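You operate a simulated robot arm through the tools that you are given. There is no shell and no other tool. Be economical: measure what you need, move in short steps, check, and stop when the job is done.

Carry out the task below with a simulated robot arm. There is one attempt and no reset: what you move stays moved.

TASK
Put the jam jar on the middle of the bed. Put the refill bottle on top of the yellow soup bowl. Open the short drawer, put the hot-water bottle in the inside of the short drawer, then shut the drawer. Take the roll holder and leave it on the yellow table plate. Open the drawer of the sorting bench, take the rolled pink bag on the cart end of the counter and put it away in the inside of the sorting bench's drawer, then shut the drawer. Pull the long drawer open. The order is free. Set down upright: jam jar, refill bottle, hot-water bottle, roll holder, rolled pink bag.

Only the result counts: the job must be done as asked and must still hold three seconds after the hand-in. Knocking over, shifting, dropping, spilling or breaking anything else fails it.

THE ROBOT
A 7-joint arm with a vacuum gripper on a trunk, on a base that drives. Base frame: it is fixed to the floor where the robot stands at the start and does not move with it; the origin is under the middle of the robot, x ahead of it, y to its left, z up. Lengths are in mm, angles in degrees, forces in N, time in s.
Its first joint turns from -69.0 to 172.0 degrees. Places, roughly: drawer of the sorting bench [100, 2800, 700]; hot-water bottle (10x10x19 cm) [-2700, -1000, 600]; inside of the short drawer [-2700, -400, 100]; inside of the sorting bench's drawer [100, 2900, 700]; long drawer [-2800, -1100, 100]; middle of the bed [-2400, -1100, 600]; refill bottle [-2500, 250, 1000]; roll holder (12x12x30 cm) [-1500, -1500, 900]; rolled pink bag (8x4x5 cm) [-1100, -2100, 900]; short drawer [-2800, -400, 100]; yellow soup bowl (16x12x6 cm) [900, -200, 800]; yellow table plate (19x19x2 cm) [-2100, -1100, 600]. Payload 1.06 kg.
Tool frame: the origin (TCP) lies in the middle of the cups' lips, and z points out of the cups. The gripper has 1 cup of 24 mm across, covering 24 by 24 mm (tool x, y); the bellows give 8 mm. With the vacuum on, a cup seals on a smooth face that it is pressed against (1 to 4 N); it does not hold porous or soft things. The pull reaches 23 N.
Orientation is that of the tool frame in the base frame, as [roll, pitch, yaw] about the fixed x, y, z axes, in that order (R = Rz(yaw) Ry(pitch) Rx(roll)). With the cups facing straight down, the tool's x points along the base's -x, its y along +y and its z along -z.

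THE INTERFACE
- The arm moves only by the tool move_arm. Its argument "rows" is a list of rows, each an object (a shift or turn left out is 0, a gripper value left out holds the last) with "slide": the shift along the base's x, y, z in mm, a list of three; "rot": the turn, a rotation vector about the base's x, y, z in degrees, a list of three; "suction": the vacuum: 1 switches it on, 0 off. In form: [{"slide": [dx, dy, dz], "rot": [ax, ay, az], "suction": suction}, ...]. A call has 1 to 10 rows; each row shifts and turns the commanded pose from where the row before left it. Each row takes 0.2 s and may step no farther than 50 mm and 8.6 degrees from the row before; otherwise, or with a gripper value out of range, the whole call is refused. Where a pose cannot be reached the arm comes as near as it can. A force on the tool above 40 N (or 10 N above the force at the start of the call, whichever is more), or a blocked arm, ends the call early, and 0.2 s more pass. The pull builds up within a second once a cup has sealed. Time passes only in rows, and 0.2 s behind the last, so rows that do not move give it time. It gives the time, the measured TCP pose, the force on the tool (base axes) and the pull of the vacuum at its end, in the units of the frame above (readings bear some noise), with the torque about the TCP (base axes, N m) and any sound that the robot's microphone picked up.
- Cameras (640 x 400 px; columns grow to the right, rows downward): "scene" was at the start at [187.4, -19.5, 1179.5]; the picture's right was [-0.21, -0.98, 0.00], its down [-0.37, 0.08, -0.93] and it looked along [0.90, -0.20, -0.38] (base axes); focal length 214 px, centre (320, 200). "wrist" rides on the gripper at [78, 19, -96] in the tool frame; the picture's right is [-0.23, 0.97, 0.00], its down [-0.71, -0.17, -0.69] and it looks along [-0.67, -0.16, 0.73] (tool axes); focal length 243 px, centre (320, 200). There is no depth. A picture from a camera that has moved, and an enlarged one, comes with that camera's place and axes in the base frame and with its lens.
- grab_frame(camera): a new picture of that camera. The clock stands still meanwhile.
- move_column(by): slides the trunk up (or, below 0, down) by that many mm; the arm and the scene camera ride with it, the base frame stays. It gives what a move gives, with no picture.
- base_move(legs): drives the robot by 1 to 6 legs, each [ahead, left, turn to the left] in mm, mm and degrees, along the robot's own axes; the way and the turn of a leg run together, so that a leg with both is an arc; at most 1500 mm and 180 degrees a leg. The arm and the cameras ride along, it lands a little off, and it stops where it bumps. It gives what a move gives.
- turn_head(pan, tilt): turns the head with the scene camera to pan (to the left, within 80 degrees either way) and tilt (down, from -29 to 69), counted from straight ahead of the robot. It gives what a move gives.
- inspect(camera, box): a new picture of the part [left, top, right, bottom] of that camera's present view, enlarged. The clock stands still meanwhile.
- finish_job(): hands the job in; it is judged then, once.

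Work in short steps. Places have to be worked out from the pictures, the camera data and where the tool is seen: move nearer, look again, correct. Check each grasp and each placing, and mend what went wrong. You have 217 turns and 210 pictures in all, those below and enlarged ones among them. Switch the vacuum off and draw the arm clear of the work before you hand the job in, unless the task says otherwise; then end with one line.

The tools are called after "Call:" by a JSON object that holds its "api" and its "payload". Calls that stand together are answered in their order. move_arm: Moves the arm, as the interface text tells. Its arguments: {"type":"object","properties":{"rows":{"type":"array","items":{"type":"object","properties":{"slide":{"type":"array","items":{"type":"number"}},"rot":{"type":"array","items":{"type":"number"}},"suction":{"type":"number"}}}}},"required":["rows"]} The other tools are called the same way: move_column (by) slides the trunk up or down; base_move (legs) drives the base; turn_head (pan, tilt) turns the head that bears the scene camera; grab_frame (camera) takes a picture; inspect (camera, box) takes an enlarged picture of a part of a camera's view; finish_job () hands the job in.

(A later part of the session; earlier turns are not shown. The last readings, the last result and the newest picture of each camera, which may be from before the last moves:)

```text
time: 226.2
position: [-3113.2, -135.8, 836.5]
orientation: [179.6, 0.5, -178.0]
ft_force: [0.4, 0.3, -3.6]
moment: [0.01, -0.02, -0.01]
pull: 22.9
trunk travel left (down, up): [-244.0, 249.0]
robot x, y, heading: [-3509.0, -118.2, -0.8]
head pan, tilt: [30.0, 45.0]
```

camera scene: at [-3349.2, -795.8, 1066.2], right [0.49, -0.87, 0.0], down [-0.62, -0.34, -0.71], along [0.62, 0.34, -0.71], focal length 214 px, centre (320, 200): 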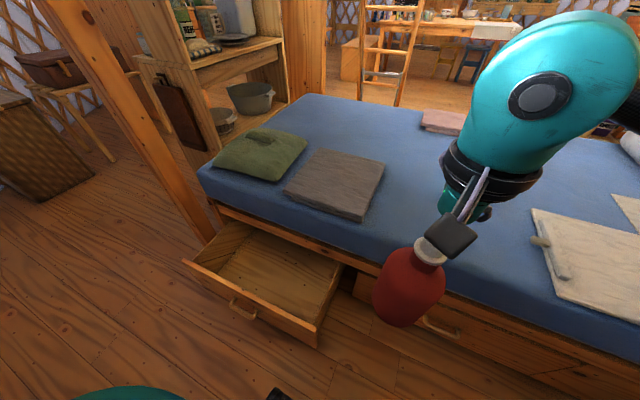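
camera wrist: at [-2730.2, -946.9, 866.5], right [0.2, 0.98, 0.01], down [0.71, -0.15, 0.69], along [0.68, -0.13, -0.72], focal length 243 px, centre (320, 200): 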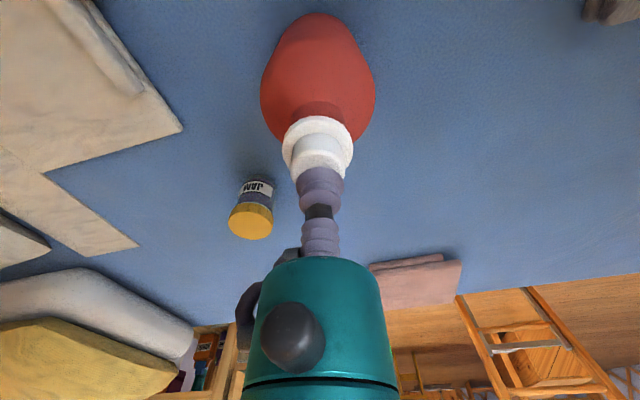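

Turn right 30° to the proven heading and look at the drawer below.

Call:
{"api": "base_move", "payload": {"legs": [[0, 0, -30]]}}

Call:
{"api": "turn_head", "payload": {"pan": 40, "tilt": 50}}

Call:
{"api": "grab_frame", "payload": {"camera": "scene"}}

Call:
{"api": "grab_frame", "payload": {"camera": "wrist"}}

```text
time: 228.1
position: [-3172.8, -329.2, 837.2]
orientation: [179.7, 0.5, 152.4]
ft_force: [0.2, -0.6, -3.7]
moment: [0.02, -0.06, -0.02]
pull: 22.8
trunk travel left (down, up): [-244.0, 249.0]
robot x, y, heading: [-3510.5, -124.1, -30.2]
head pan, tilt: [30.0, 45.0]
```

```text
time: 228.8
position: [-3173.3, -329.2, 836.9]
orientation: [179.8, 0.6, 152.5]
ft_force: [0.2, 0.0, -3.1]
moment: [-0.03, -0.02, 0.01]
pull: 23.1
trunk travel left (down, up): [-244.0, 249.0]
robot x, y, heading: [-3508.4, -118.8, -30.3]
head pan, tilt: [40.0, 50.0]
```

```text
112 pictures are left
camera scene: at [-3333.9, -165.0, 1058.8], right [0.17, -0.99, 0.0], down [-0.76, -0.13, -0.64], along [0.63, 0.11, -0.77], focal length 214 px, centre (320, 200)
```

scene: 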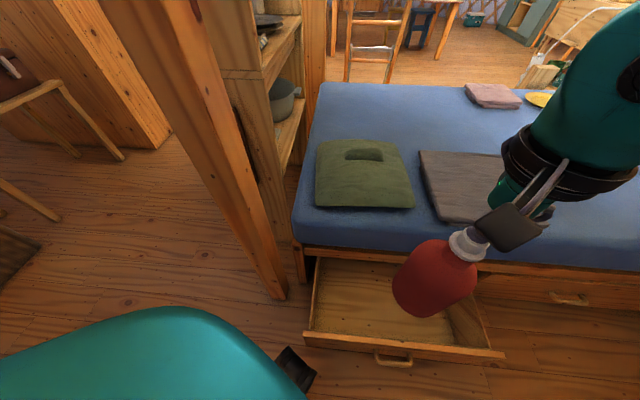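

```text
111 pictures are left
camera wrist: at [-3233.2, -275.5, 931.2], right [0.66, 0.75, 0.01], down [0.54, -0.48, 0.69], along [0.52, -0.45, -0.72], focal length 243 px, centre (320, 200)
```

wrist: 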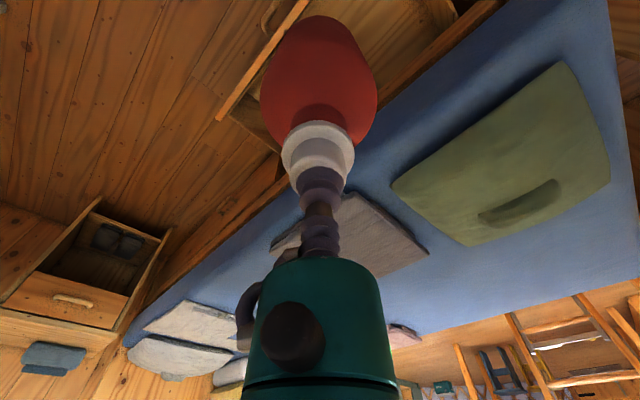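

Drawer interior spans x≈-3190…-2932, y≈-115…-640. I move over its middle and lower with the trunk.

Call:
{"api": "move_arm", "payload": {"rows": [{"slide": [40, -10, -10]}, {"slide": [40, -10, -20]}]}}

Call:
{"api": "move_column", "payload": {"by": -225}}

Call:
{"api": "grab_frame", "payload": {"camera": "scene"}}

```text
time: 229.4
position: [-3091.4, -348.9, 806.4]
orientation: [179.8, 0.5, 152.5]
ft_force: [0.0, 0.0, -2.5]
moment: [0.02, 0.02, -0.04]
pull: 22.9
trunk travel left (down, up): [-244.0, 249.0]
robot x, y, heading: [-3508.5, -116.4, -30.6]
head pan, tilt: [40.0, 50.0]
```

```text
time: 231.8
position: [-3092.6, -349.1, 581.6]
orientation: [179.7, 0.5, 152.5]
ft_force: [0.3, -1.0, -3.4]
moment: [-0.06, 0.01, 0.0]
pull: 23.0
trunk travel left (down, up): [-19.0, 474.0]
robot x, y, heading: [-3508.5, -122.3, -30.2]
head pan, tilt: [40.0, 50.0]
```

```text
110 pictures are left
camera scene: at [-3271.2, -201.7, 820.0], right [0.17, -0.99, 0.0], down [-0.76, -0.13, -0.64], along [0.63, 0.11, -0.77], focal length 214 px, centre (320, 200)
```

scene: 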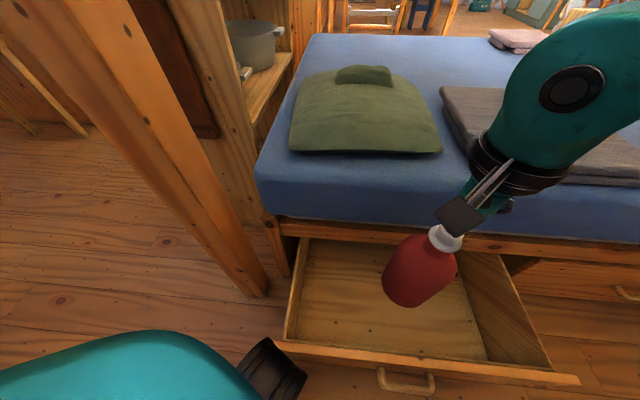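

Lower the arm with the bottle into the drawer, slightly away from the bed.

Call:
{"api": "move_arm", "payload": {"rows": [{"slide": [-12, 0, -40]}, {"slide": [0, 0, -45]}, {"slide": [0, 0, -45]}, {"slide": [0, 0, -45]}, {"slide": [0, 0, -45]}]}}

Call:
{"api": "grab_frame", "payload": {"camera": "scene"}}

```text
time: 233.0
position: [-3105.4, -352.1, 360.3]
orientation: [179.7, 0.4, 152.4]
ft_force: [0.3, 0.0, -3.2]
moment: [-0.01, -0.01, -0.03]
pull: 22.5
trunk travel left (down, up): [-19.0, 474.0]
robot x, y, heading: [-3506.2, -118.8, -30.3]
head pan, tilt: [40.0, 50.0]
```

```text
109 pictures are left
camera scene: at [-3271.2, -201.7, 820.0], right [0.17, -0.99, 0.0], down [-0.76, -0.13, -0.64], along [0.63, 0.11, -0.77], focal length 214 px, centre (320, 200)
```

scene: 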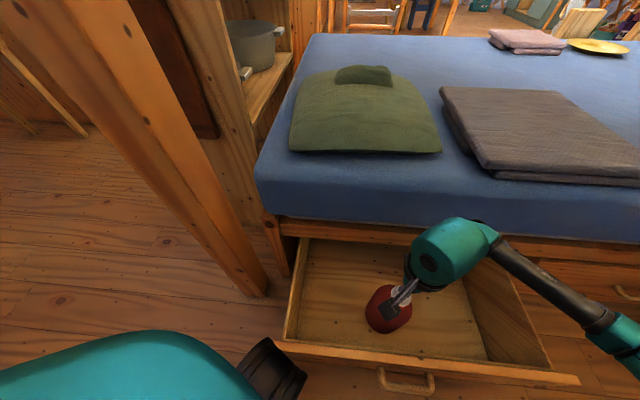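

Good. Continue lowering in steps until the bottom is touched.

Call:
{"api": "move_arm", "payload": {"rows": [{"slide": [0, 0, -40]}, {"slide": [0, 0, -25]}, {"slide": [0, 0, -15]}, {"slide": [0, 0, -10]}]}}

Call:
{"api": "grab_frame", "payload": {"camera": "wrist"}}

```text
time: 234.0
position: [-3102.1, -348.3, 273.4]
orientation: [179.7, 0.6, 152.4]
ft_force: [1.8, -4.4, 18.4]
moment: [-0.06, 0.09, 0.05]
pull: 23.0
trunk travel left (down, up): [-19.0, 474.0]
robot x, y, heading: [-3512.5, -119.2, -30.4]
head pan, tilt: [40.0, 50.0]
```

```text
108 pictures are left
camera wrist: at [-3165.0, -294.9, 368.4], right [0.66, 0.75, 0.01], down [0.54, -0.48, 0.69], along [0.53, -0.45, -0.72], focal length 243 px, centre (320, 200)
```

wrist: 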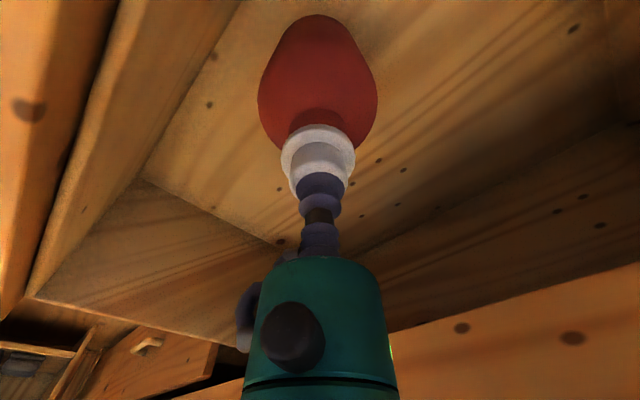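

Bottom contact. Release and withdraw upward.

Call:
{"api": "move_arm", "payload": {"rows": [{"slide": [0, 0, 3], "suction": 0}, {"slide": [0, 0, 0]}, {"slide": [0, 0, 0]}, {"slide": [0, 0, 6]}, {"slide": [0, 0, 20]}, {"slide": [-5, 0, 40]}, {"slide": [-10, 0, 45]}, {"slide": [-10, 0, 45]}]}}

Call:
{"api": "grab_frame", "payload": {"camera": "scene"}}

Call:
{"api": "grab_frame", "payload": {"camera": "wrist"}}

```text
time: 235.8
position: [-3129.7, -351.0, 430.7]
orientation: [179.8, 0.4, 152.5]
ft_force: [-1.0, 0.2, -0.3]
moment: [0.0, -0.02, 0.01]
pull: 0.1
trunk travel left (down, up): [-19.0, 474.0]
robot x, y, heading: [-3509.6, -119.5, -30.2]
head pan, tilt: [40.0, 50.0]
```

```text
107 pictures are left
camera scene: at [-3271.2, -201.7, 820.0], right [0.17, -0.99, 0.0], down [-0.76, -0.13, -0.64], along [0.63, 0.11, -0.77], focal length 214 px, centre (320, 200)
```

scene: 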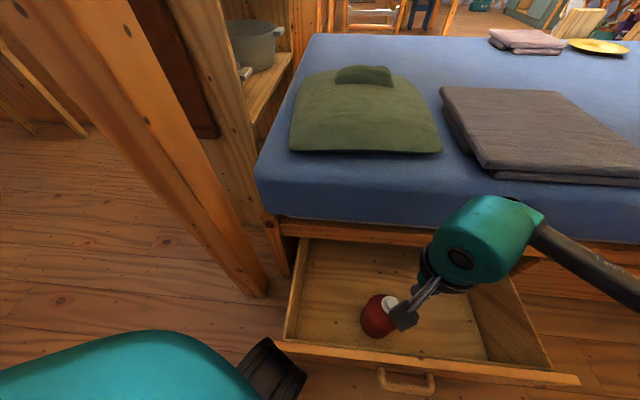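

```text
106 pictures are left
camera wrist: at [-3189.7, -296.7, 526.2], right [0.66, 0.75, 0.01], down [0.54, -0.48, 0.69], along [0.52, -0.45, -0.72], focal length 243 px, centre (320, 200)
```

wrist: 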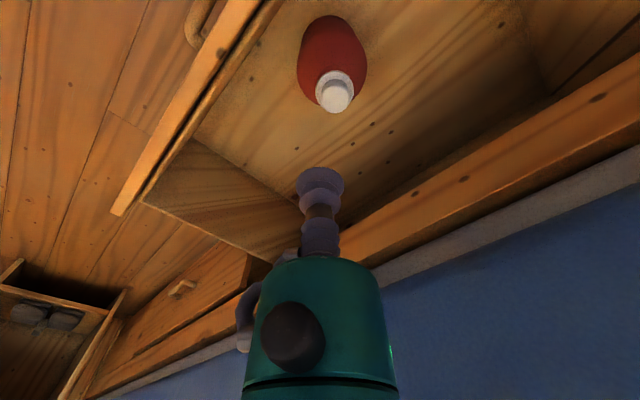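

The bottle stands upright in the drawer. Now I back off, tilt the tool ~35° so its tip leads, and bring it in front of the panel (left of the handle) to push it shut.

Call:
{"api": "base_move", "payload": {"legs": [[-58, -80, 0]]}}

Call:
{"api": "move_arm", "payload": {"rows": [{"slide": [-15, 20, 0], "rot": [0, -7, 0]}, {"slide": [-15, 20, 0], "rot": [0, -7, 0]}, {"slide": [-15, 20, 0], "rot": [0, -7, 0]}, {"slide": [-15, 20, 0], "rot": [0, -7, 0]}, {"slide": [-15, 20, 0], "rot": [0, -7, 0]}]}}

Call:
{"api": "grab_frame", "payload": {"camera": "wrist"}}

Call:
{"api": "grab_frame", "payload": {"camera": "scene"}}

```text
time: 236.9
position: [-3218.2, -389.2, 429.7]
orientation: [179.8, 0.4, 152.4]
ft_force: [-0.5, 0.6, -0.1]
moment: [0.03, 0.01, -0.02]
pull: 0.1
trunk travel left (down, up): [-19.0, 474.0]
robot x, y, heading: [-3597.7, -162.6, -30.6]
head pan, tilt: [40.0, 50.0]
```

```text
time: 238.1
position: [-3292.3, -289.1, 431.6]
orientation: [161.6, 31.1, 147.0]
ft_force: [1.4, -0.5, -0.2]
moment: [0.02, -0.01, 0.0]
pull: 0.0
trunk travel left (down, up): [-19.0, 474.0]
robot x, y, heading: [-3598.8, -157.6, -30.4]
head pan, tilt: [40.0, 50.0]
```

```text
105 pictures are left
camera wrist: at [-3397.4, -236.1, 473.7], right [0.54, 0.75, 0.38], down [0.05, -0.48, 0.88], along [0.84, -0.45, -0.29], focal length 243 px, centre (320, 200)
```

wrist: 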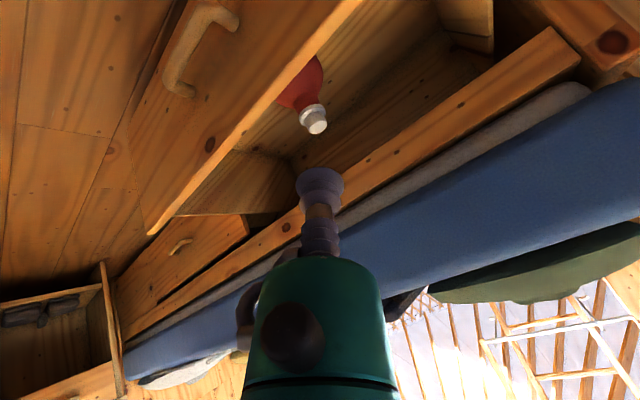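

```text
104 pictures are left
camera scene: at [-3361.3, -240.8, 820.0], right [0.17, -0.99, 0.0], down [-0.76, -0.13, -0.64], along [0.63, 0.11, -0.77], focal length 214 px, centre (320, 200)
```

scene: 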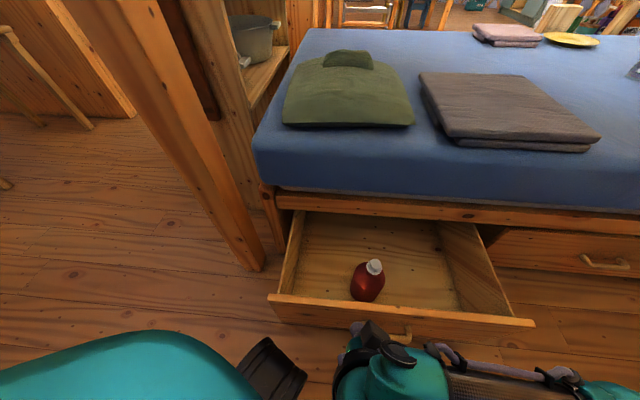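

I back the base 60 mm more for room, then lower the tool in front of the panel.

Call:
{"api": "base_move", "payload": {"legs": [[-60, -35, 0]]}}

Call:
{"api": "move_arm", "payload": {"rows": [{"slide": [40, 10, 0]}, {"slide": [30, 0, -30]}, {"slide": [0, 0, -45]}, {"slide": [0, 0, -45]}, {"slide": [0, 0, -45]}, {"slide": [0, 0, -45]}, {"slide": [0, 0, -30]}]}}

Call:
{"api": "grab_frame", "payload": {"camera": "wrist"}}

```text
time: 239.1
position: [-3361.1, -290.2, 432.2]
orientation: [161.7, 30.9, 147.2]
ft_force: [0.0, 0.7, -0.3]
moment: [0.02, -0.03, -0.01]
pull: 0.1
trunk travel left (down, up): [-19.0, 474.0]
robot x, y, heading: [-3670.4, -162.6, -30.7]
head pan, tilt: [40.0, 50.0]
```

```text
time: 240.7
position: [-3292.3, -278.9, 190.8]
orientation: [161.5, 31.2, 147.2]
ft_force: [-0.8, 0.3, 0.7]
moment: [0.02, -0.03, -0.01]
pull: 0.0
trunk travel left (down, up): [-19.0, 474.0]
robot x, y, heading: [-3668.8, -158.9, -30.4]
head pan, tilt: [40.0, 50.0]
```

```text
103 pictures are left
camera wrist: at [-3396.8, -225.7, 233.3], right [0.54, 0.75, 0.38], down [0.05, -0.48, 0.88], along [0.84, -0.45, -0.29], focal length 243 px, centre (320, 200)
```

wrist: 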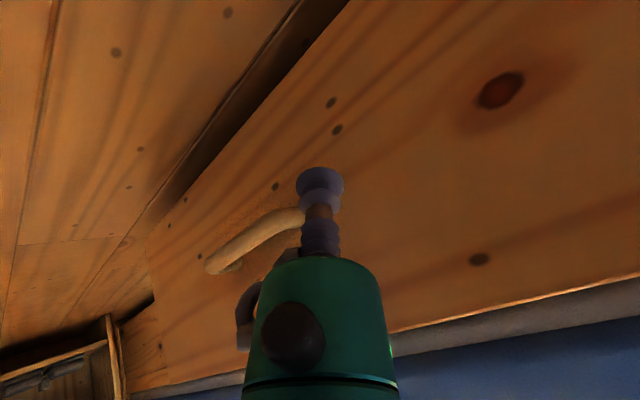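

Push forward with the arm gently.

Call:
{"api": "move_arm", "payload": {"rows": [{"slide": [12, 0, 0]}, {"slide": [12, 0, 0]}, {"slide": [12, 0, 0]}, {"slide": [12, 0, 0]}, {"slide": [10, 0, 0]}, {"slide": [10, 0, 0]}, {"slide": [10, 0, 0]}, {"slide": [10, 0, 0]}, {"slide": [10, 0, 0]}, {"slide": [10, 0, 0]}]}}

Call:
{"api": "grab_frame", "payload": {"camera": "scene"}}

```text
time: 242.9
position: [-3182.8, -280.3, 190.7]
orientation: [161.8, 31.0, 147.2]
ft_force: [-1.2, 0.2, -0.3]
moment: [0.03, 0.0, 0.0]
pull: 0.0
trunk travel left (down, up): [-19.0, 474.0]
robot x, y, heading: [-3665.5, -161.5, -30.6]
head pan, tilt: [40.0, 50.0]
```

```text
102 pictures are left
camera scene: at [-3429.5, -241.0, 820.0], right [0.16, -0.99, 0.0], down [-0.76, -0.13, -0.64], along [0.63, 0.11, -0.77], focal length 214 px, centre (320, 200)
```

scene: 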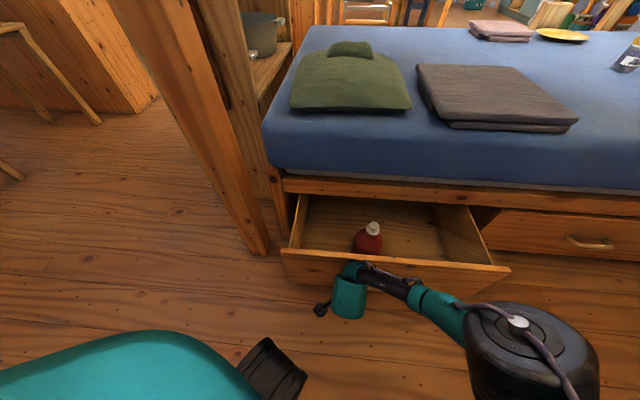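

The drawer moves in with the bottle upright. I keep pushing by driving the base in world +x.

Call:
{"api": "base_move", "payload": {"legs": [[60, 36, 0]]}}

Call:
{"api": "grab_frame", "payload": {"camera": "scene"}}

```text
time: 243.9
position: [-3112.4, -279.7, 190.7]
orientation: [161.6, 31.0, 147.2]
ft_force: [0.5, 0.4, -1.4]
moment: [0.04, 0.02, -0.01]
pull: 0.1
trunk travel left (down, up): [-19.0, 474.0]
robot x, y, heading: [-3599.8, -159.9, -30.5]
head pan, tilt: [40.0, 50.0]
```

```text
101 pictures are left
camera scene: at [-3359.8, -240.8, 820.1], right [0.16, -0.99, 0.0], down [-0.76, -0.13, -0.64], along [0.63, 0.11, -0.77], focal length 214 px, centre (320, 200)
```

scene: 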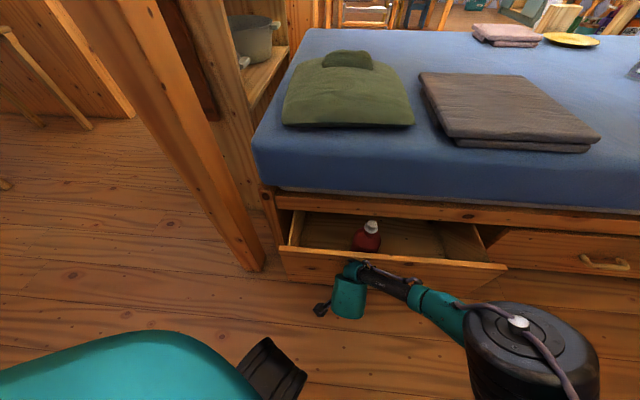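

The bottle is about to pass under the rail; check closely.

Call:
{"api": "base_move", "payload": {"legs": [[22, 13, 0]]}}

Call:
{"api": "inspect", "payload": {"camera": "scene", "box": [260, 170, 500, 320]}}

```text
time: 244.7
position: [-3087.5, -280.8, 191.3]
orientation: [161.7, 30.9, 147.1]
ft_force: [0.0, 0.2, -0.6]
moment: [0.0, -0.03, 0.01]
pull: 0.1
trunk travel left (down, up): [-19.0, 474.0]
robot x, y, heading: [-3572.5, -160.6, -30.6]
head pan, tilt: [40.0, 50.0]
```

```text
2.67 times, centred on (380, 245) of scene
camera zoom: at [-3334.3, -240.8, 820.1], right [0.16, -0.99, 0.0], down [-0.76, -0.13, -0.64], along [0.63, 0.11, -0.77], focal length 572 px, centre (160, 80)
```

zoom: 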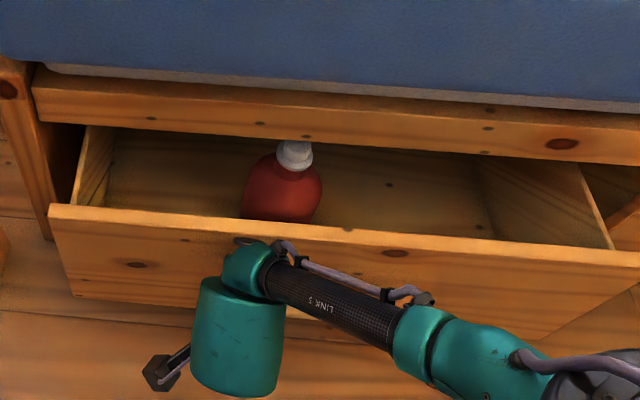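

Push another ~20 mm and inspect for any tilt.

Call:
{"api": "base_move", "payload": {"legs": [[22, 13, 0]]}}

Call:
{"api": "inspect", "payload": {"camera": "scene", "box": [260, 170, 500, 320]}}

```text
time: 245.6
position: [-3060.7, -281.3, 191.6]
orientation: [161.7, 31.1, 147.1]
ft_force: [0.1, -0.2, 0.4]
moment: [-0.01, -0.05, 0.01]
pull: 0.0
trunk travel left (down, up): [-19.0, 474.0]
robot x, y, heading: [-3542.2, -161.4, -30.5]
head pan, tilt: [40.0, 50.0]
```

```text
2.67 times, centred on (380, 245) of scene
camera zoom: at [-3308.7, -240.7, 820.1], right [0.16, -0.99, 0.0], down [-0.76, -0.13, -0.64], along [0.63, 0.11, -0.77], focal length 572 px, centre (160, 80)
```

zoom: 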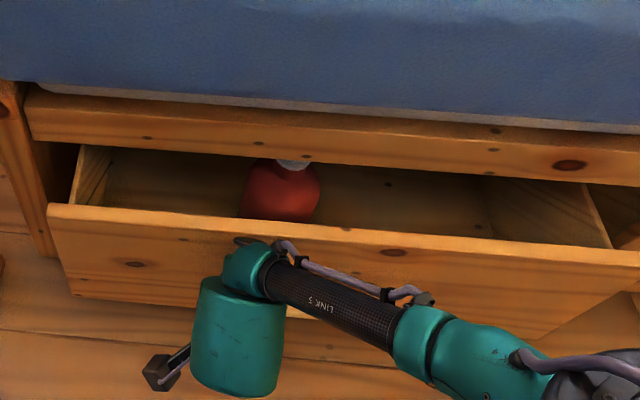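

The cap passes under the rail without tilt. Continue.

Call:
{"api": "base_move", "payload": {"legs": [[40, 24, 0]]}}

Call:
{"api": "inspect", "payload": {"camera": "scene", "box": [260, 170, 500, 320]}}

```text
time: 246.5
position: [-3015.5, -280.3, 191.3]
orientation: [161.6, 31.1, 147.0]
ft_force: [-0.9, 0.2, 0.1]
moment: [-0.03, 0.0, 0.03]
pull: 0.2
trunk travel left (down, up): [-19.0, 474.0]
robot x, y, heading: [-3502.1, -155.8, -30.6]
head pan, tilt: [40.0, 50.0]
```

```text
2.67 times, centred on (380, 245) of scene
camera zoom: at [-3262.4, -240.4, 820.1], right [0.16, -0.99, 0.0], down [-0.76, -0.13, -0.64], along [0.63, 0.11, -0.77], focal length 572 px, centre (160, 80)
```

zoom: 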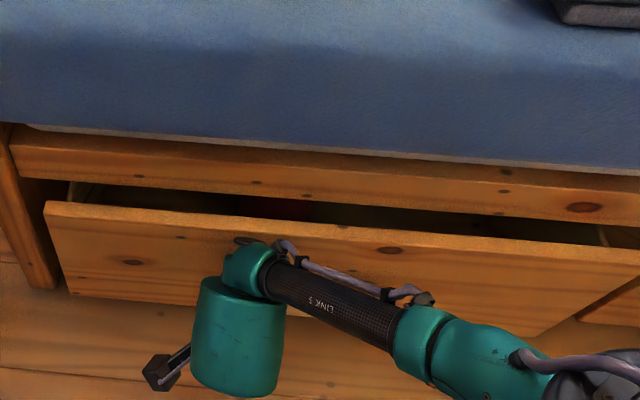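

Continue closing; about 60 mm remain.

Call:
{"api": "base_move", "payload": {"legs": [[38, 23, 0]]}}

Call:
{"api": "move_arm", "payload": {"rows": [{"slide": [6, 0, 0]}, {"slide": [6, 0, 0]}, {"slide": [6, 0, 0]}, {"slide": [6, 0, 0]}]}}

Call:
{"api": "inspect", "payload": {"camera": "scene", "box": [240, 150, 640, 400]}}

```text
time: 247.5
position: [-2980.6, -278.8, 187.9]
orientation: [161.9, 30.2, 147.1]
ft_force: [-3.9, -1.5, 1.2]
moment: [0.03, -0.01, -0.02]
pull: 0.0
trunk travel left (down, up): [-19.0, 474.0]
robot x, y, heading: [-3461.2, -158.7, -30.5]
head pan, tilt: [40.0, 50.0]
stopped in leg 1: the force on the tool passed its limit (the readings are from after the stop); the commanded pose is now the measured one
```

```text
time: 247.9
position: [-2979.1, -278.1, 184.6]
orientation: [162.2, 29.8, 147.0]
ft_force: [-8.1, -0.7, -0.4]
moment: [0.03, -0.18, 0.01]
pull: 0.0
trunk travel left (down, up): [-19.0, 474.0]
robot x, y, heading: [-3457.0, -154.0, -30.6]
head pan, tilt: [40.0, 50.0]
stopped in row 1: the force on the tool passed its limit (the readings are from after the stop); the commanded pose is now the measured one
```

```text
1.60 times, centred on (440, 275) of scene
camera zoom: at [-3221.5, -240.8, 820.0], right [0.16, -0.99, 0.0], down [-0.76, -0.12, -0.64], along [0.63, 0.1, -0.77], focal length 343 px, centre (128, 80)
```

zoom: 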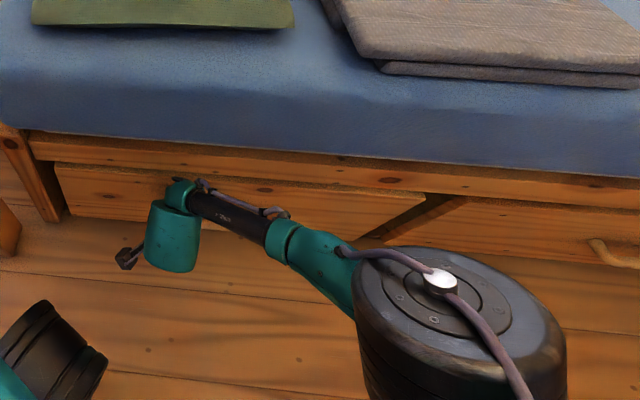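

The front looks flush with the long drawer. I retract the tool and verify.

Call:
{"api": "move_arm", "payload": {"rows": [{"slide": [-20, 0, 0]}, {"slide": [-40, 0, 0]}, {"slide": [-40, 0, 0]}, {"slide": [-30, 0, 30]}, {"slide": [0, 0, 45]}]}}

Call:
{"api": "inspect", "payload": {"camera": "scene", "box": [240, 150, 640, 400]}}

Call:
{"api": "grab_frame", "payload": {"camera": "wrist"}}

```text
time: 249.1
position: [-3107.7, -277.5, 259.7]
orientation: [162.1, 29.9, 146.9]
ft_force: [-0.1, 0.1, -0.3]
moment: [0.02, 0.0, 0.01]
pull: 0.1
trunk travel left (down, up): [-19.0, 474.0]
robot x, y, heading: [-3454.0, -156.8, -30.6]
head pan, tilt: [40.0, 50.0]
```

```text
1.60 times, centred on (440, 275) of scene
camera zoom: at [-3221.3, -240.7, 820.0], right [0.16, -0.99, 0.0], down [-0.76, -0.12, -0.64], along [0.63, 0.1, -0.77], focal length 343 px, centre (128, 80)
```

zoom: 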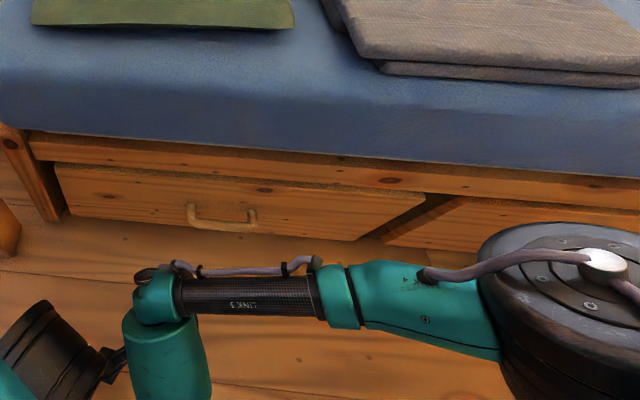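

```text
95 pictures are left
camera wrist: at [-3212.0, -222.5, 304.3], right [0.55, 0.75, 0.38], down [0.06, -0.48, 0.87], along [0.83, -0.46, -0.31], focal length 243 px, centre (320, 200)
```

wrist: 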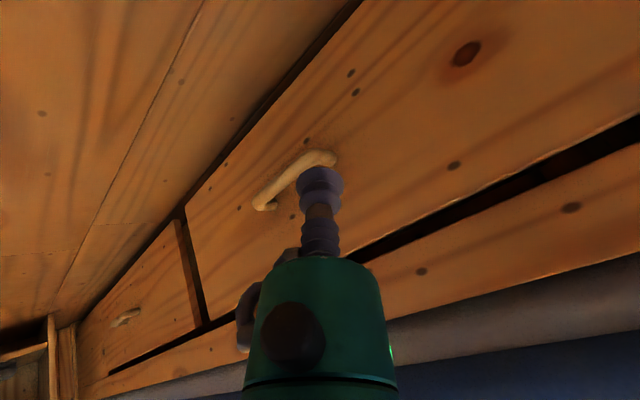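

The short drawer is shut. Next the long drawer: I set the tool vertical, then drive to a heading -60° stance in front of its handle (y≈-1085).

Call:
{"api": "move_arm", "payload": {"rows": [{"slide": [-10, 0, 30], "rot": [0, 7.7, 0]}, {"slide": [-10, 0, 40], "rot": [0, 7.7, 0]}, {"slide": [0, 0, 40], "rot": [0, 7.7, 0]}, {"slide": [0, 0, 40], "rot": [0, 7.7, 0]}]}}

Call:
{"api": "base_move", "payload": {"legs": [[0, 0, -30], [500, -180, 0]]}}

Call:
{"api": "grab_frame", "payload": {"camera": "wrist"}}

Call:
{"api": "grab_frame", "payload": {"camera": "scene"}}

```text
time: 249.4
position: [-3109.5, -286.4, 280.7]
orientation: [165.9, 27.0, 148.1]
ft_force: [0.9, -0.3, -0.7]
moment: [-0.01, -0.06, 0.1]
pull: 0.0
trunk travel left (down, up): [-19.0, 474.0]
robot x, y, heading: [-3458.7, -159.8, -30.4]
head pan, tilt: [40.0, 50.0]
stopped in row 1: the force on the tool passed its limit (the readings are from after the stop); the commanded pose is now the measured one
```

```text
time: 254.1
position: [-3133.0, -977.5, 281.0]
orientation: [165.9, 27.0, 117.7]
ft_force: [1.0, -3.8, -4.1]
moment: [-0.18, -0.16, 0.15]
pull: 0.0
trunk travel left (down, up): [-19.0, 474.0]
robot x, y, heading: [-3369.1, -689.1, -61.2]
head pan, tilt: [40.0, 50.0]
```

```text
94 pictures are left
camera wrist: at [-3189.5, -878.1, 331.3], right [0.88, 0.35, 0.32], down [-0.13, -0.46, 0.88], along [0.45, -0.81, -0.36], focal length 243 px, centre (320, 200)
```

wrist: 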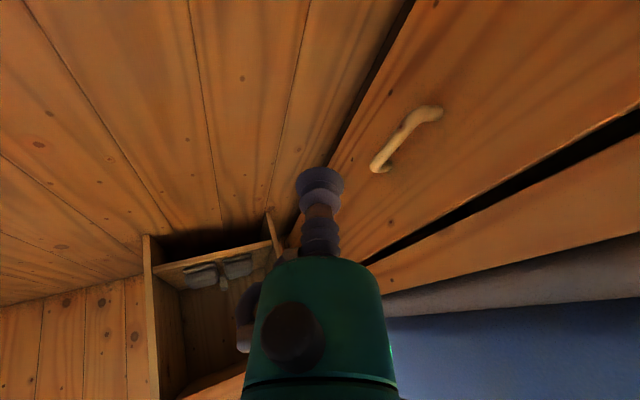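

```text
93 pictures are left
camera scene: at [-3207.3, -881.2, 820.1], right [-0.36, -0.93, 0.0], down [-0.72, 0.27, -0.64], along [0.6, -0.23, -0.77], focal length 214 px, centre (320, 200)
```

scene: 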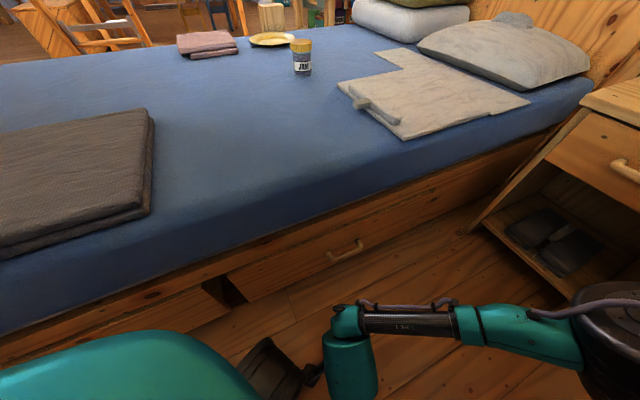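

Free the camera from the base: extend the arm forward and correct the tilt direction.

Call:
{"api": "move_arm", "payload": {"rows": [{"slide": [15, -35, 15]}, {"slide": [15, -35, 15], "rot": [8, 0, 0]}, {"slide": [15, -20, 10], "rot": [8, 0, 0]}]}}

Call:
{"api": "base_move", "payload": {"legs": [[100, 0, 0]]}}

Call:
{"api": "grab_frame", "payload": {"camera": "wrist"}}

Call:
{"api": "grab_frame", "payload": {"camera": "scene"}}

```text
time: 254.9
position: [-3086.1, -1066.2, 320.5]
orientation: [158.4, 12.5, 115.2]
ft_force: [0.2, -0.4, 0.0]
moment: [-0.01, 0.0, -0.02]
pull: 0.0
trunk travel left (down, up): [-19.0, 474.0]
robot x, y, heading: [-3369.3, -689.8, -61.0]
head pan, tilt: [40.0, 50.0]
```

```text
time: 256.0
position: [-3038.4, -1153.8, 321.2]
orientation: [158.5, 12.6, 115.2]
ft_force: [0.4, 0.8, 0.8]
moment: [0.0, 0.0, 0.0]
pull: 0.1
trunk travel left (down, up): [-19.0, 474.0]
robot x, y, heading: [-3323.7, -776.0, -60.9]
head pan, tilt: [40.0, 50.0]
```

```text
92 pictures are left
camera wrist: at [-3096.2, -1072.1, 396.8], right [0.88, 0.25, 0.4], down [-0.13, -0.69, 0.71], along [0.45, -0.68, -0.57], focal length 243 px, centre (320, 200)
```

wrist: 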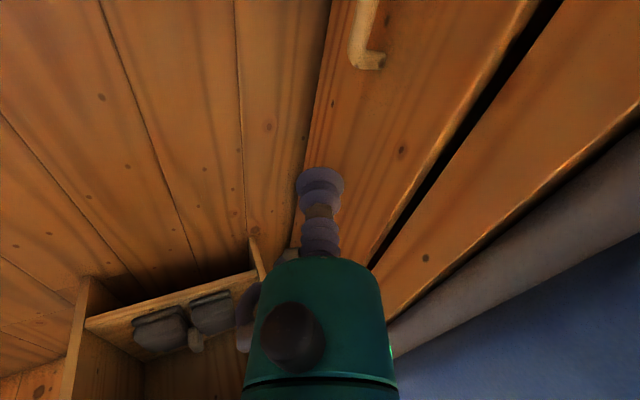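

```text
91 pictures are left
camera scene: at [-3159.5, -967.6, 820.1], right [-0.36, -0.93, 0.0], down [-0.72, 0.27, -0.64], along [0.6, -0.23, -0.77], focal length 214 px, centre (320, 200)
```

scene: 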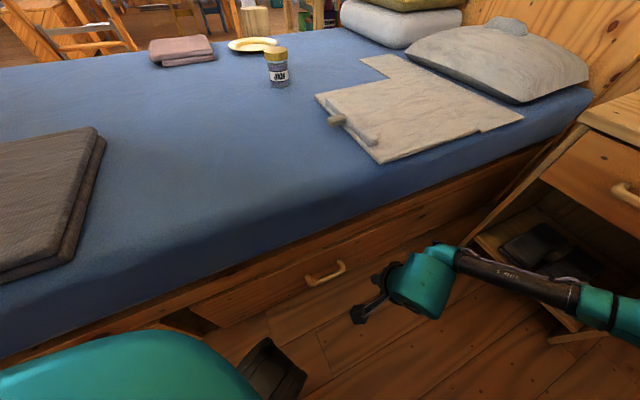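

Before hooking, I check flushness of both drawers at the divider and the handle geometry.

Call:
{"api": "inspect", "payload": {"camera": "scene", "box": [120, 220, 440, 400]}}

```text
2.00 times, centred on (280, 310) of scene
camera zoom: at [-3159.5, -967.6, 820.1], right [-0.36, -0.93, 0.0], down [-0.72, 0.27, -0.64], along [0.6, -0.23, -0.77], focal length 429 px, centre (400, -20)
```

zoom: 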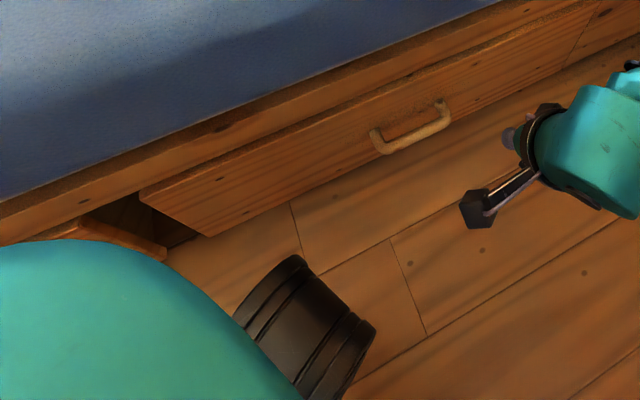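

Both fronts are flush. Now move toward the approach point for the long handle and look.

Call:
{"api": "move_arm", "payload": {"rows": [{"slide": [5, 30, -20], "rot": [0, -5, 0]}, {"slide": [10, 30, -20]}, {"slide": [15, 20, -20]}]}}

Call:
{"api": "grab_frame", "payload": {"camera": "wrist"}}

```text
time: 256.8
position: [-3009.0, -1072.1, 260.5]
orientation: [153.9, 14.7, 114.0]
ft_force: [0.0, 0.5, 0.2]
moment: [0.02, -0.05, 0.01]
pull: 0.0
trunk travel left (down, up): [-19.0, 474.0]
robot x, y, heading: [-3322.9, -776.0, -61.1]
head pan, tilt: [40.0, 50.0]
```

```text
89 pictures are left
camera wrist: at [-3072.8, -991.6, 331.6], right [0.84, 0.25, 0.48], down [-0.19, -0.69, 0.7], along [0.5, -0.68, -0.53], focal length 243 px, centre (320, 200)
```

wrist: 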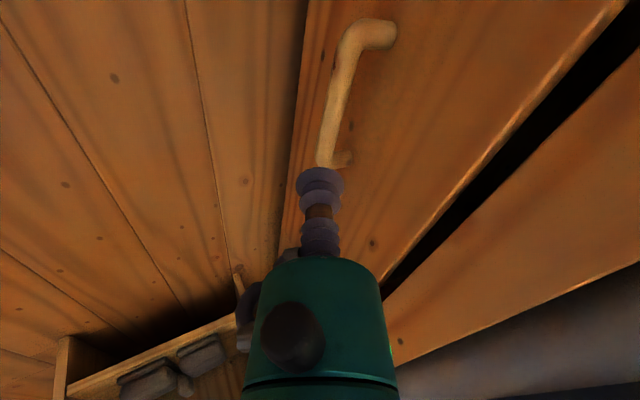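

Bar estimated at x≈-2935, y centre ≈-1087. Move to the start of the insertion line and check.

Call:
{"api": "move_arm", "payload": {"rows": [{"slide": [20, -6, -5]}, {"slide": [15, -6, -5]}]}}

Call:
{"api": "grab_frame", "payload": {"camera": "wrist"}}

Call:
{"api": "grab_frame", "payload": {"camera": "scene"}}

```text
time: 257.4
position: [-2973.7, -1086.1, 252.2]
orientation: [153.8, 14.6, 114.1]
ft_force: [0.3, 0.1, 0.6]
moment: [0.0, 0.02, -0.01]
pull: 0.1
trunk travel left (down, up): [-19.0, 474.0]
robot x, y, heading: [-3320.4, -780.3, -61.0]
head pan, tilt: [40.0, 50.0]
```

```text
88 pictures are left
camera wrist: at [-3037.0, -1004.4, 322.2], right [0.84, 0.25, 0.47], down [-0.19, -0.69, 0.7], along [0.5, -0.68, -0.53], focal length 243 px, centre (320, 200)
```

wrist: 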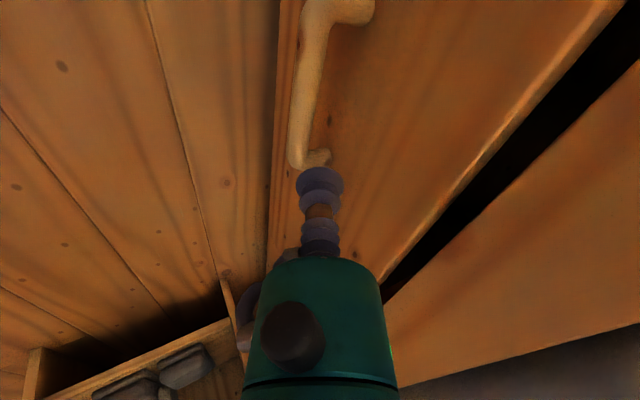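

```text
87 pictures are left
camera scene: at [-3159.5, -967.7, 820.0], right [-0.36, -0.93, 0.0], down [-0.72, 0.27, -0.64], along [0.6, -0.23, -0.77], focal length 214 px, centre (320, 200)
```

scene: 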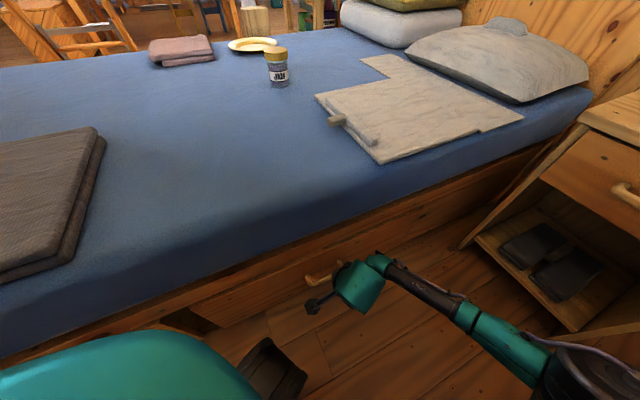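

Aligned with the axis line. Insert along it.

Call:
{"api": "move_arm", "payload": {"rows": [{"slide": [13, 0, -21.5]}, {"slide": [13, 0, -21.5]}, {"slide": [13, 0, -21.5]}, {"slide": [12.5, 0, -21.5]}]}}

Call:
{"api": "grab_frame", "payload": {"camera": "wrist"}}

```text
time: 258.4
position: [-2926.0, -1088.5, 182.1]
orientation: [153.2, 14.8, 113.7]
ft_force: [-2.5, 0.3, -0.5]
moment: [0.02, -0.03, 0.02]
pull: 0.1
trunk travel left (down, up): [-19.0, 474.0]
robot x, y, heading: [-3321.6, -775.3, -61.0]
head pan, tilt: [40.0, 50.0]
stopped in row 4: the force on the tool passed its limit (the readings are from after the stop); the commanded pose is now the measured one
```

```text
86 pictures are left
camera wrist: at [-2989.2, -1007.3, 251.9], right [0.84, 0.24, 0.48], down [-0.2, -0.69, 0.7], along [0.5, -0.68, -0.53], focal length 243 px, centre (320, 200)
```

wrist: 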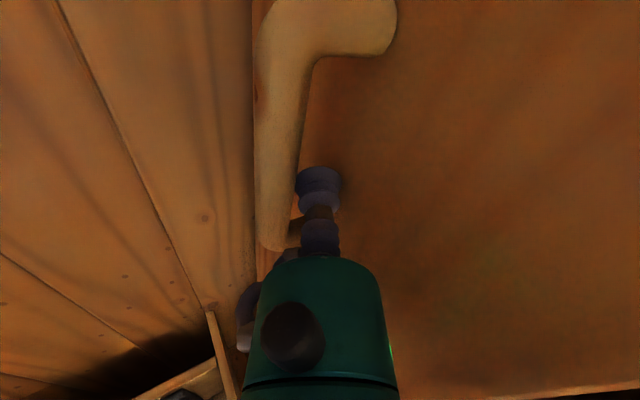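

The cup touches the face just above the bar's level, on the inner side. Slide straight down behind the bar.

Call:
{"api": "move_arm", "payload": {"rows": [{"slide": [-6, 0, 0]}, {"slide": [0, 0, -10]}, {"slide": [0, 0, -10]}, {"slide": [0, 0, -10]}]}}

Call:
{"api": "grab_frame", "payload": {"camera": "wrist"}}

```text
time: 259.4
position: [-2923.8, -1087.7, 161.5]
orientation: [152.1, 15.1, 113.6]
ft_force: [0.7, -1.7, 15.9]
moment: [0.11, 0.52, 0.08]
pull: 0.0
trunk travel left (down, up): [-19.0, 474.0]
robot x, y, heading: [-3321.3, -779.8, -61.0]
head pan, tilt: [40.0, 50.0]
stopped in row 4: the force on the tool passed its limit (the readings are from after the stop); the commanded pose is now the measured one
```

```text
85 pictures are left
camera wrist: at [-2988.7, -1006.2, 231.0], right [0.83, 0.24, 0.5], down [-0.22, -0.69, 0.69], along [0.51, -0.68, -0.52], focal length 243 px, centre (320, 200)
```

wrist: 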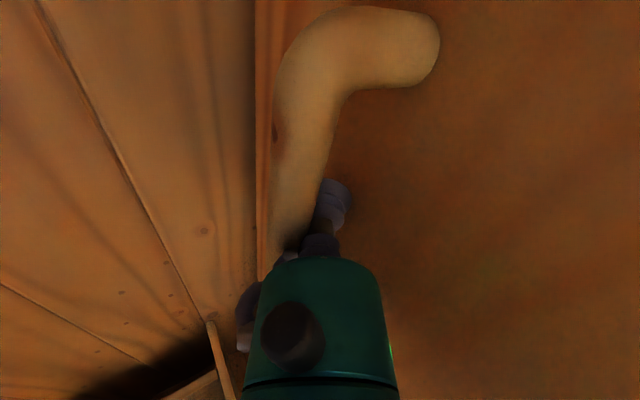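

The cup is behind the bar. Pull in small steps.

Call:
{"api": "move_arm", "payload": {"rows": [{"slide": [-3, 0, 0]}, {"slide": [-3, 0, 0]}, {"slide": [-4, 0, 0]}, {"slide": [-4, 0, 0]}, {"slide": [-4, 0, 0]}, {"slide": [-4, 0, 0]}, {"slide": [-4, 0, 0]}, {"slide": [-4, 0, 0]}, {"slide": [-4, 0, 0]}, {"slide": [-4, 0, 0]}]}}

Call:
{"api": "grab_frame", "payload": {"camera": "wrist"}}

Call:
{"api": "grab_frame", "payload": {"camera": "scene"}}

```text
time: 260.7
position: [-2943.6, -1088.6, 162.2]
orientation: [152.1, 15.2, 113.5]
ft_force: [0.4, -1.1, 12.8]
moment: [0.08, 0.3, 0.08]
pull: 0.0
trunk travel left (down, up): [-19.0, 474.0]
robot x, y, heading: [-3323.2, -778.1, -61.1]
head pan, tilt: [40.0, 50.0]
stopped in row 6: the force on the tool passed its limit (the readings are from after the stop); the commanded pose is now the measured one
```

```text
84 pictures are left
camera wrist: at [-3007.7, -1007.4, 231.1], right [0.83, 0.24, 0.5], down [-0.22, -0.69, 0.69], along [0.51, -0.68, -0.52], focal length 243 px, centre (320, 200)
```

wrist: 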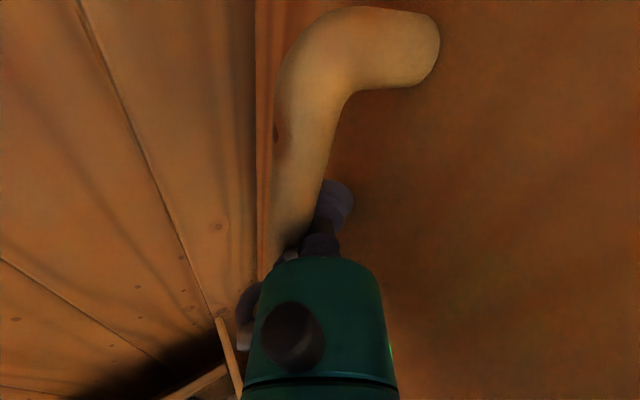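

```text
83 pictures are left
camera scene: at [-3160.3, -967.9, 820.1], right [-0.36, -0.93, 0.0], down [-0.71, 0.28, -0.64], along [0.6, -0.23, -0.77], focal length 214 px, centre (320, 200)
```

scene: 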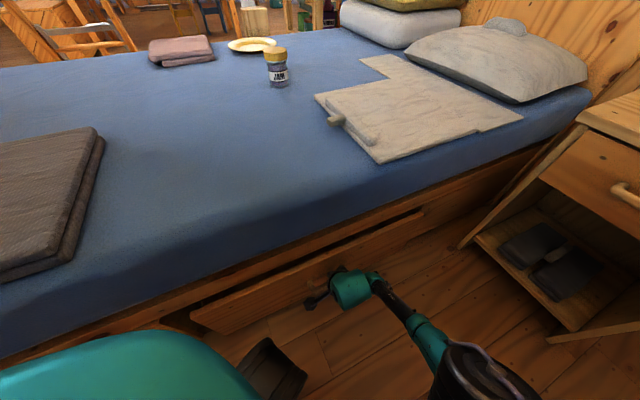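

It is opening. Continue by driving the base in world -x.

Call:
{"api": "base_move", "payload": {"legs": [[-29, -52, 0]]}}

Call:
{"api": "grab_frame", "payload": {"camera": "scene"}}

```text
time: 261.6
position: [-3002.4, -1090.9, 162.7]
orientation: [152.1, 15.5, 113.4]
ft_force: [-0.1, -27.9, 28.5]
moment: [0.75, 0.53, 0.65]
pull: 0.0
trunk travel left (down, up): [-19.0, 474.0]
robot x, y, heading: [-3379.9, -780.8, -61.1]
head pan, tilt: [40.0, 50.0]
```

```text
82 pictures are left
camera scene: at [-3219.6, -967.9, 820.3], right [-0.36, -0.93, 0.0], down [-0.71, 0.28, -0.64], along [0.6, -0.23, -0.77], focal length 214 px, centre (320, 200)
```

scene: 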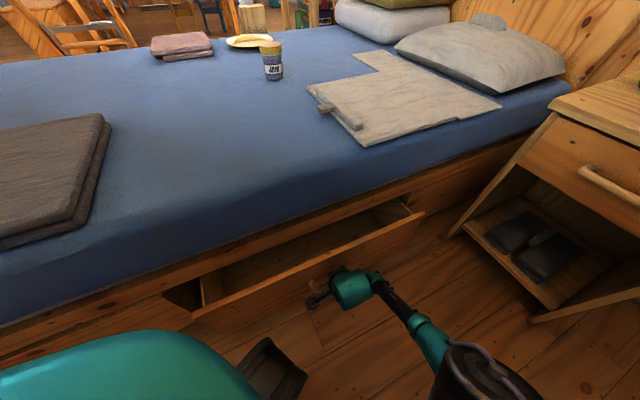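

Works. Pull another ~100 mm.

Call:
{"api": "move_arm", "payload": {"rows": [{"slide": [0, 3, 1]}]}}

Call:
{"api": "base_move", "payload": {"legs": [[-36, -66, 0]]}}

Call:
{"api": "grab_frame", "payload": {"camera": "scene"}}

```text
time: 262.1
position: [-3002.9, -1092.1, 162.9]
orientation: [152.3, 15.6, 113.2]
ft_force: [3.5, -12.2, 9.9]
moment: [0.31, 0.21, 0.27]
pull: 0.1
trunk travel left (down, up): [-19.0, 474.0]
robot x, y, heading: [-3379.0, -776.5, -61.3]
head pan, tilt: [40.0, 50.0]
```

```text
time: 263.1
position: [-3078.2, -1093.3, 162.6]
orientation: [152.3, 15.7, 113.2]
ft_force: [-0.4, -29.4, 12.5]
moment: [0.65, 0.2, 0.38]
pull: 0.1
trunk travel left (down, up): [-19.0, 474.0]
robot x, y, heading: [-3453.1, -780.8, -61.2]
head pan, tilt: [40.0, 50.0]
```

```text
81 pictures are left
camera scene: at [-3294.4, -968.7, 820.1], right [-0.36, -0.93, 0.0], down [-0.71, 0.28, -0.64], along [0.6, -0.23, -0.77], focal length 214 px, centre (320, 200)
```

scene: 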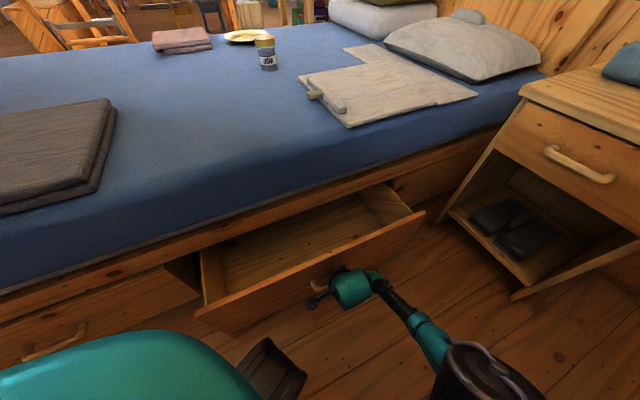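

About 155 mm open. Continue pulling with the arm.

Call:
{"api": "move_arm", "payload": {"rows": [{"slide": [-3, 3, 0]}, {"slide": [-7, 2, 0]}, {"slide": [-7, 0, 0]}, {"slide": [-7, 0, 0]}, {"slide": [-7, 0, 0]}, {"slide": [-7, 0, 0]}, {"slide": [-7, 0, 0]}, {"slide": [-7, 0, 0]}, {"slide": [-7, 0, 0]}, {"slide": [-7, 0, 0]}]}}

Call:
{"api": "base_move", "payload": {"legs": [[-22, -40, 0]]}}

Call:
{"api": "grab_frame", "payload": {"camera": "scene"}}

```text
time: 265.3
position: [-3141.8, -1089.7, 163.4]
orientation: [152.4, 15.7, 113.2]
ft_force: [3.2, -24.3, 8.7]
moment: [0.46, 0.18, 0.23]
pull: 0.1
trunk travel left (down, up): [-19.0, 474.0]
robot x, y, heading: [-3454.1, -776.3, -61.0]
head pan, tilt: [40.0, 50.0]
```

```text
time: 266.2
position: [-3189.0, -1089.7, 163.7]
orientation: [152.4, 15.7, 113.2]
ft_force: [0.0, -24.9, 9.7]
moment: [0.48, 0.08, 0.24]
pull: 0.1
trunk travel left (down, up): [-19.0, 474.0]
robot x, y, heading: [-3505.5, -778.0, -61.3]
head pan, tilt: [40.0, 50.0]
```

```text
80 pictures are left
camera scene: at [-3339.9, -968.6, 820.1], right [-0.36, -0.93, 0.0], down [-0.71, 0.28, -0.64], along [0.6, -0.23, -0.77], focal length 214 px, centre (320, 200)
```

scene: 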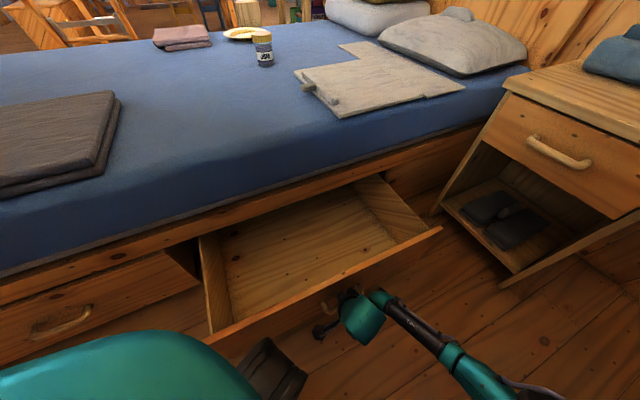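

Opened ~265 mm. A last ~50 mm, then unhook.

Call:
{"api": "move_arm", "payload": {"rows": [{"slide": [-3, 3, 0]}, {"slide": [-7, 2, 0]}, {"slide": [-7, 0, 0]}, {"slide": [-7, 0, 0]}, {"slide": [-7, 0, 0]}, {"slide": [-7, 0, 0]}, {"slide": [-7, 0, 0]}, {"slide": [-7, 0, 0]}]}}

Call:
{"api": "move_arm", "payload": {"rows": [{"slide": [4, 3, 0]}, {"slide": [-10, 0, 18]}, {"slide": [-12, 0, 22]}, {"slide": [-12, 0, 22]}, {"slide": [-12, 0, 22]}, {"slide": [-12, -5, 22]}, {"slide": [0, -20, 40]}, {"slide": [0, -20, 40]}, {"slide": [0, -20, 40]}]}}

Call:
{"api": "grab_frame", "payload": {"camera": "scene"}}

```text
time: 267.8
position: [-3224.7, -1083.9, 166.9]
orientation: [151.6, 16.1, 113.2]
ft_force: [0.2, 0.9, 3.4]
moment: [-0.04, 0.05, 0.03]
pull: 0.0
trunk travel left (down, up): [-19.0, 474.0]
robot x, y, heading: [-3500.4, -778.9, -61.3]
head pan, tilt: [40.0, 50.0]
stopped in row 7: the force on the tool passed its limit (the readings are from after the stop); the commanded pose is now the measured one
```

```text
time: 269.8
position: [-3278.6, -1145.7, 391.8]
orientation: [151.6, 16.0, 113.1]
ft_force: [0.3, -0.5, -1.0]
moment: [-0.03, -0.01, 0.01]
pull: 0.0
trunk travel left (down, up): [-19.0, 474.0]
robot x, y, heading: [-3501.7, -777.8, -60.9]
head pan, tilt: [40.0, 50.0]
```

```text
79 pictures are left
camera scene: at [-3339.2, -968.5, 820.0], right [-0.36, -0.93, 0.0], down [-0.71, 0.28, -0.64], along [0.6, -0.23, -0.77], focal length 214 px, centre (320, 200)
```

scene: 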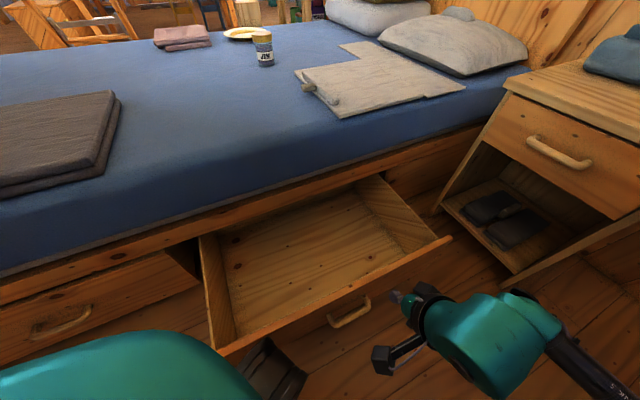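

The long drawer hit its stop — fully open. Next the refill bottle, triangulated from earlier views at about [-2558, 347], cap z≈1052, in front of the upper shelf. I straighten the tool, raise it, and drive back up the aisle.

Call:
{"api": "move_arm", "payload": {"rows": [{"slide": [-5, 0, 40], "rot": [0, 7.5, 0]}, {"slide": [-5, 0, 40], "rot": [0, 7.5, 0]}, {"slide": [0, 0, 40], "rot": [0, 7.5, 0]}, {"slide": [0, 0, 40], "rot": [0, 7.5, 0]}]}}

Call:
{"api": "move_column", "payload": {"by": 380}}

Call:
{"api": "base_move", "payload": {"legs": [[-700, 388, 0], [-600, 330, 0]]}}

```text
time: 270.8
position: [-3288.0, -1145.6, 551.1]
orientation: [179.3, 2.9, 117.8]
ft_force: [-0.7, 0.1, -0.4]
moment: [-0.01, -0.02, -0.01]
pull: 0.1
trunk travel left (down, up): [-19.0, 474.0]
robot x, y, heading: [-3502.4, -777.4, -61.2]
head pan, tilt: [40.0, 50.0]
```

```text
time: 274.4
position: [-3289.4, -1148.3, 933.1]
orientation: [179.1, 2.9, 117.8]
ft_force: [-0.5, -0.3, 0.3]
moment: [-0.02, 0.0, -0.01]
pull: 0.0
trunk travel left (down, up): [-399.0, 94.0]
robot x, y, heading: [-3501.8, -778.4, -60.9]
head pan, tilt: [40.0, 50.0]
```

```text
time: 282.1
position: [-3278.1, 334.0, 934.4]
orientation: [179.1, 2.9, 117.9]
ft_force: [0.3, -0.4, -0.2]
moment: [0.02, 0.02, 0.04]
pull: 0.0
trunk travel left (down, up): [-399.0, 94.0]
robot x, y, heading: [-3486.8, 701.9, -61.1]
head pan, tilt: [40.0, 50.0]
```

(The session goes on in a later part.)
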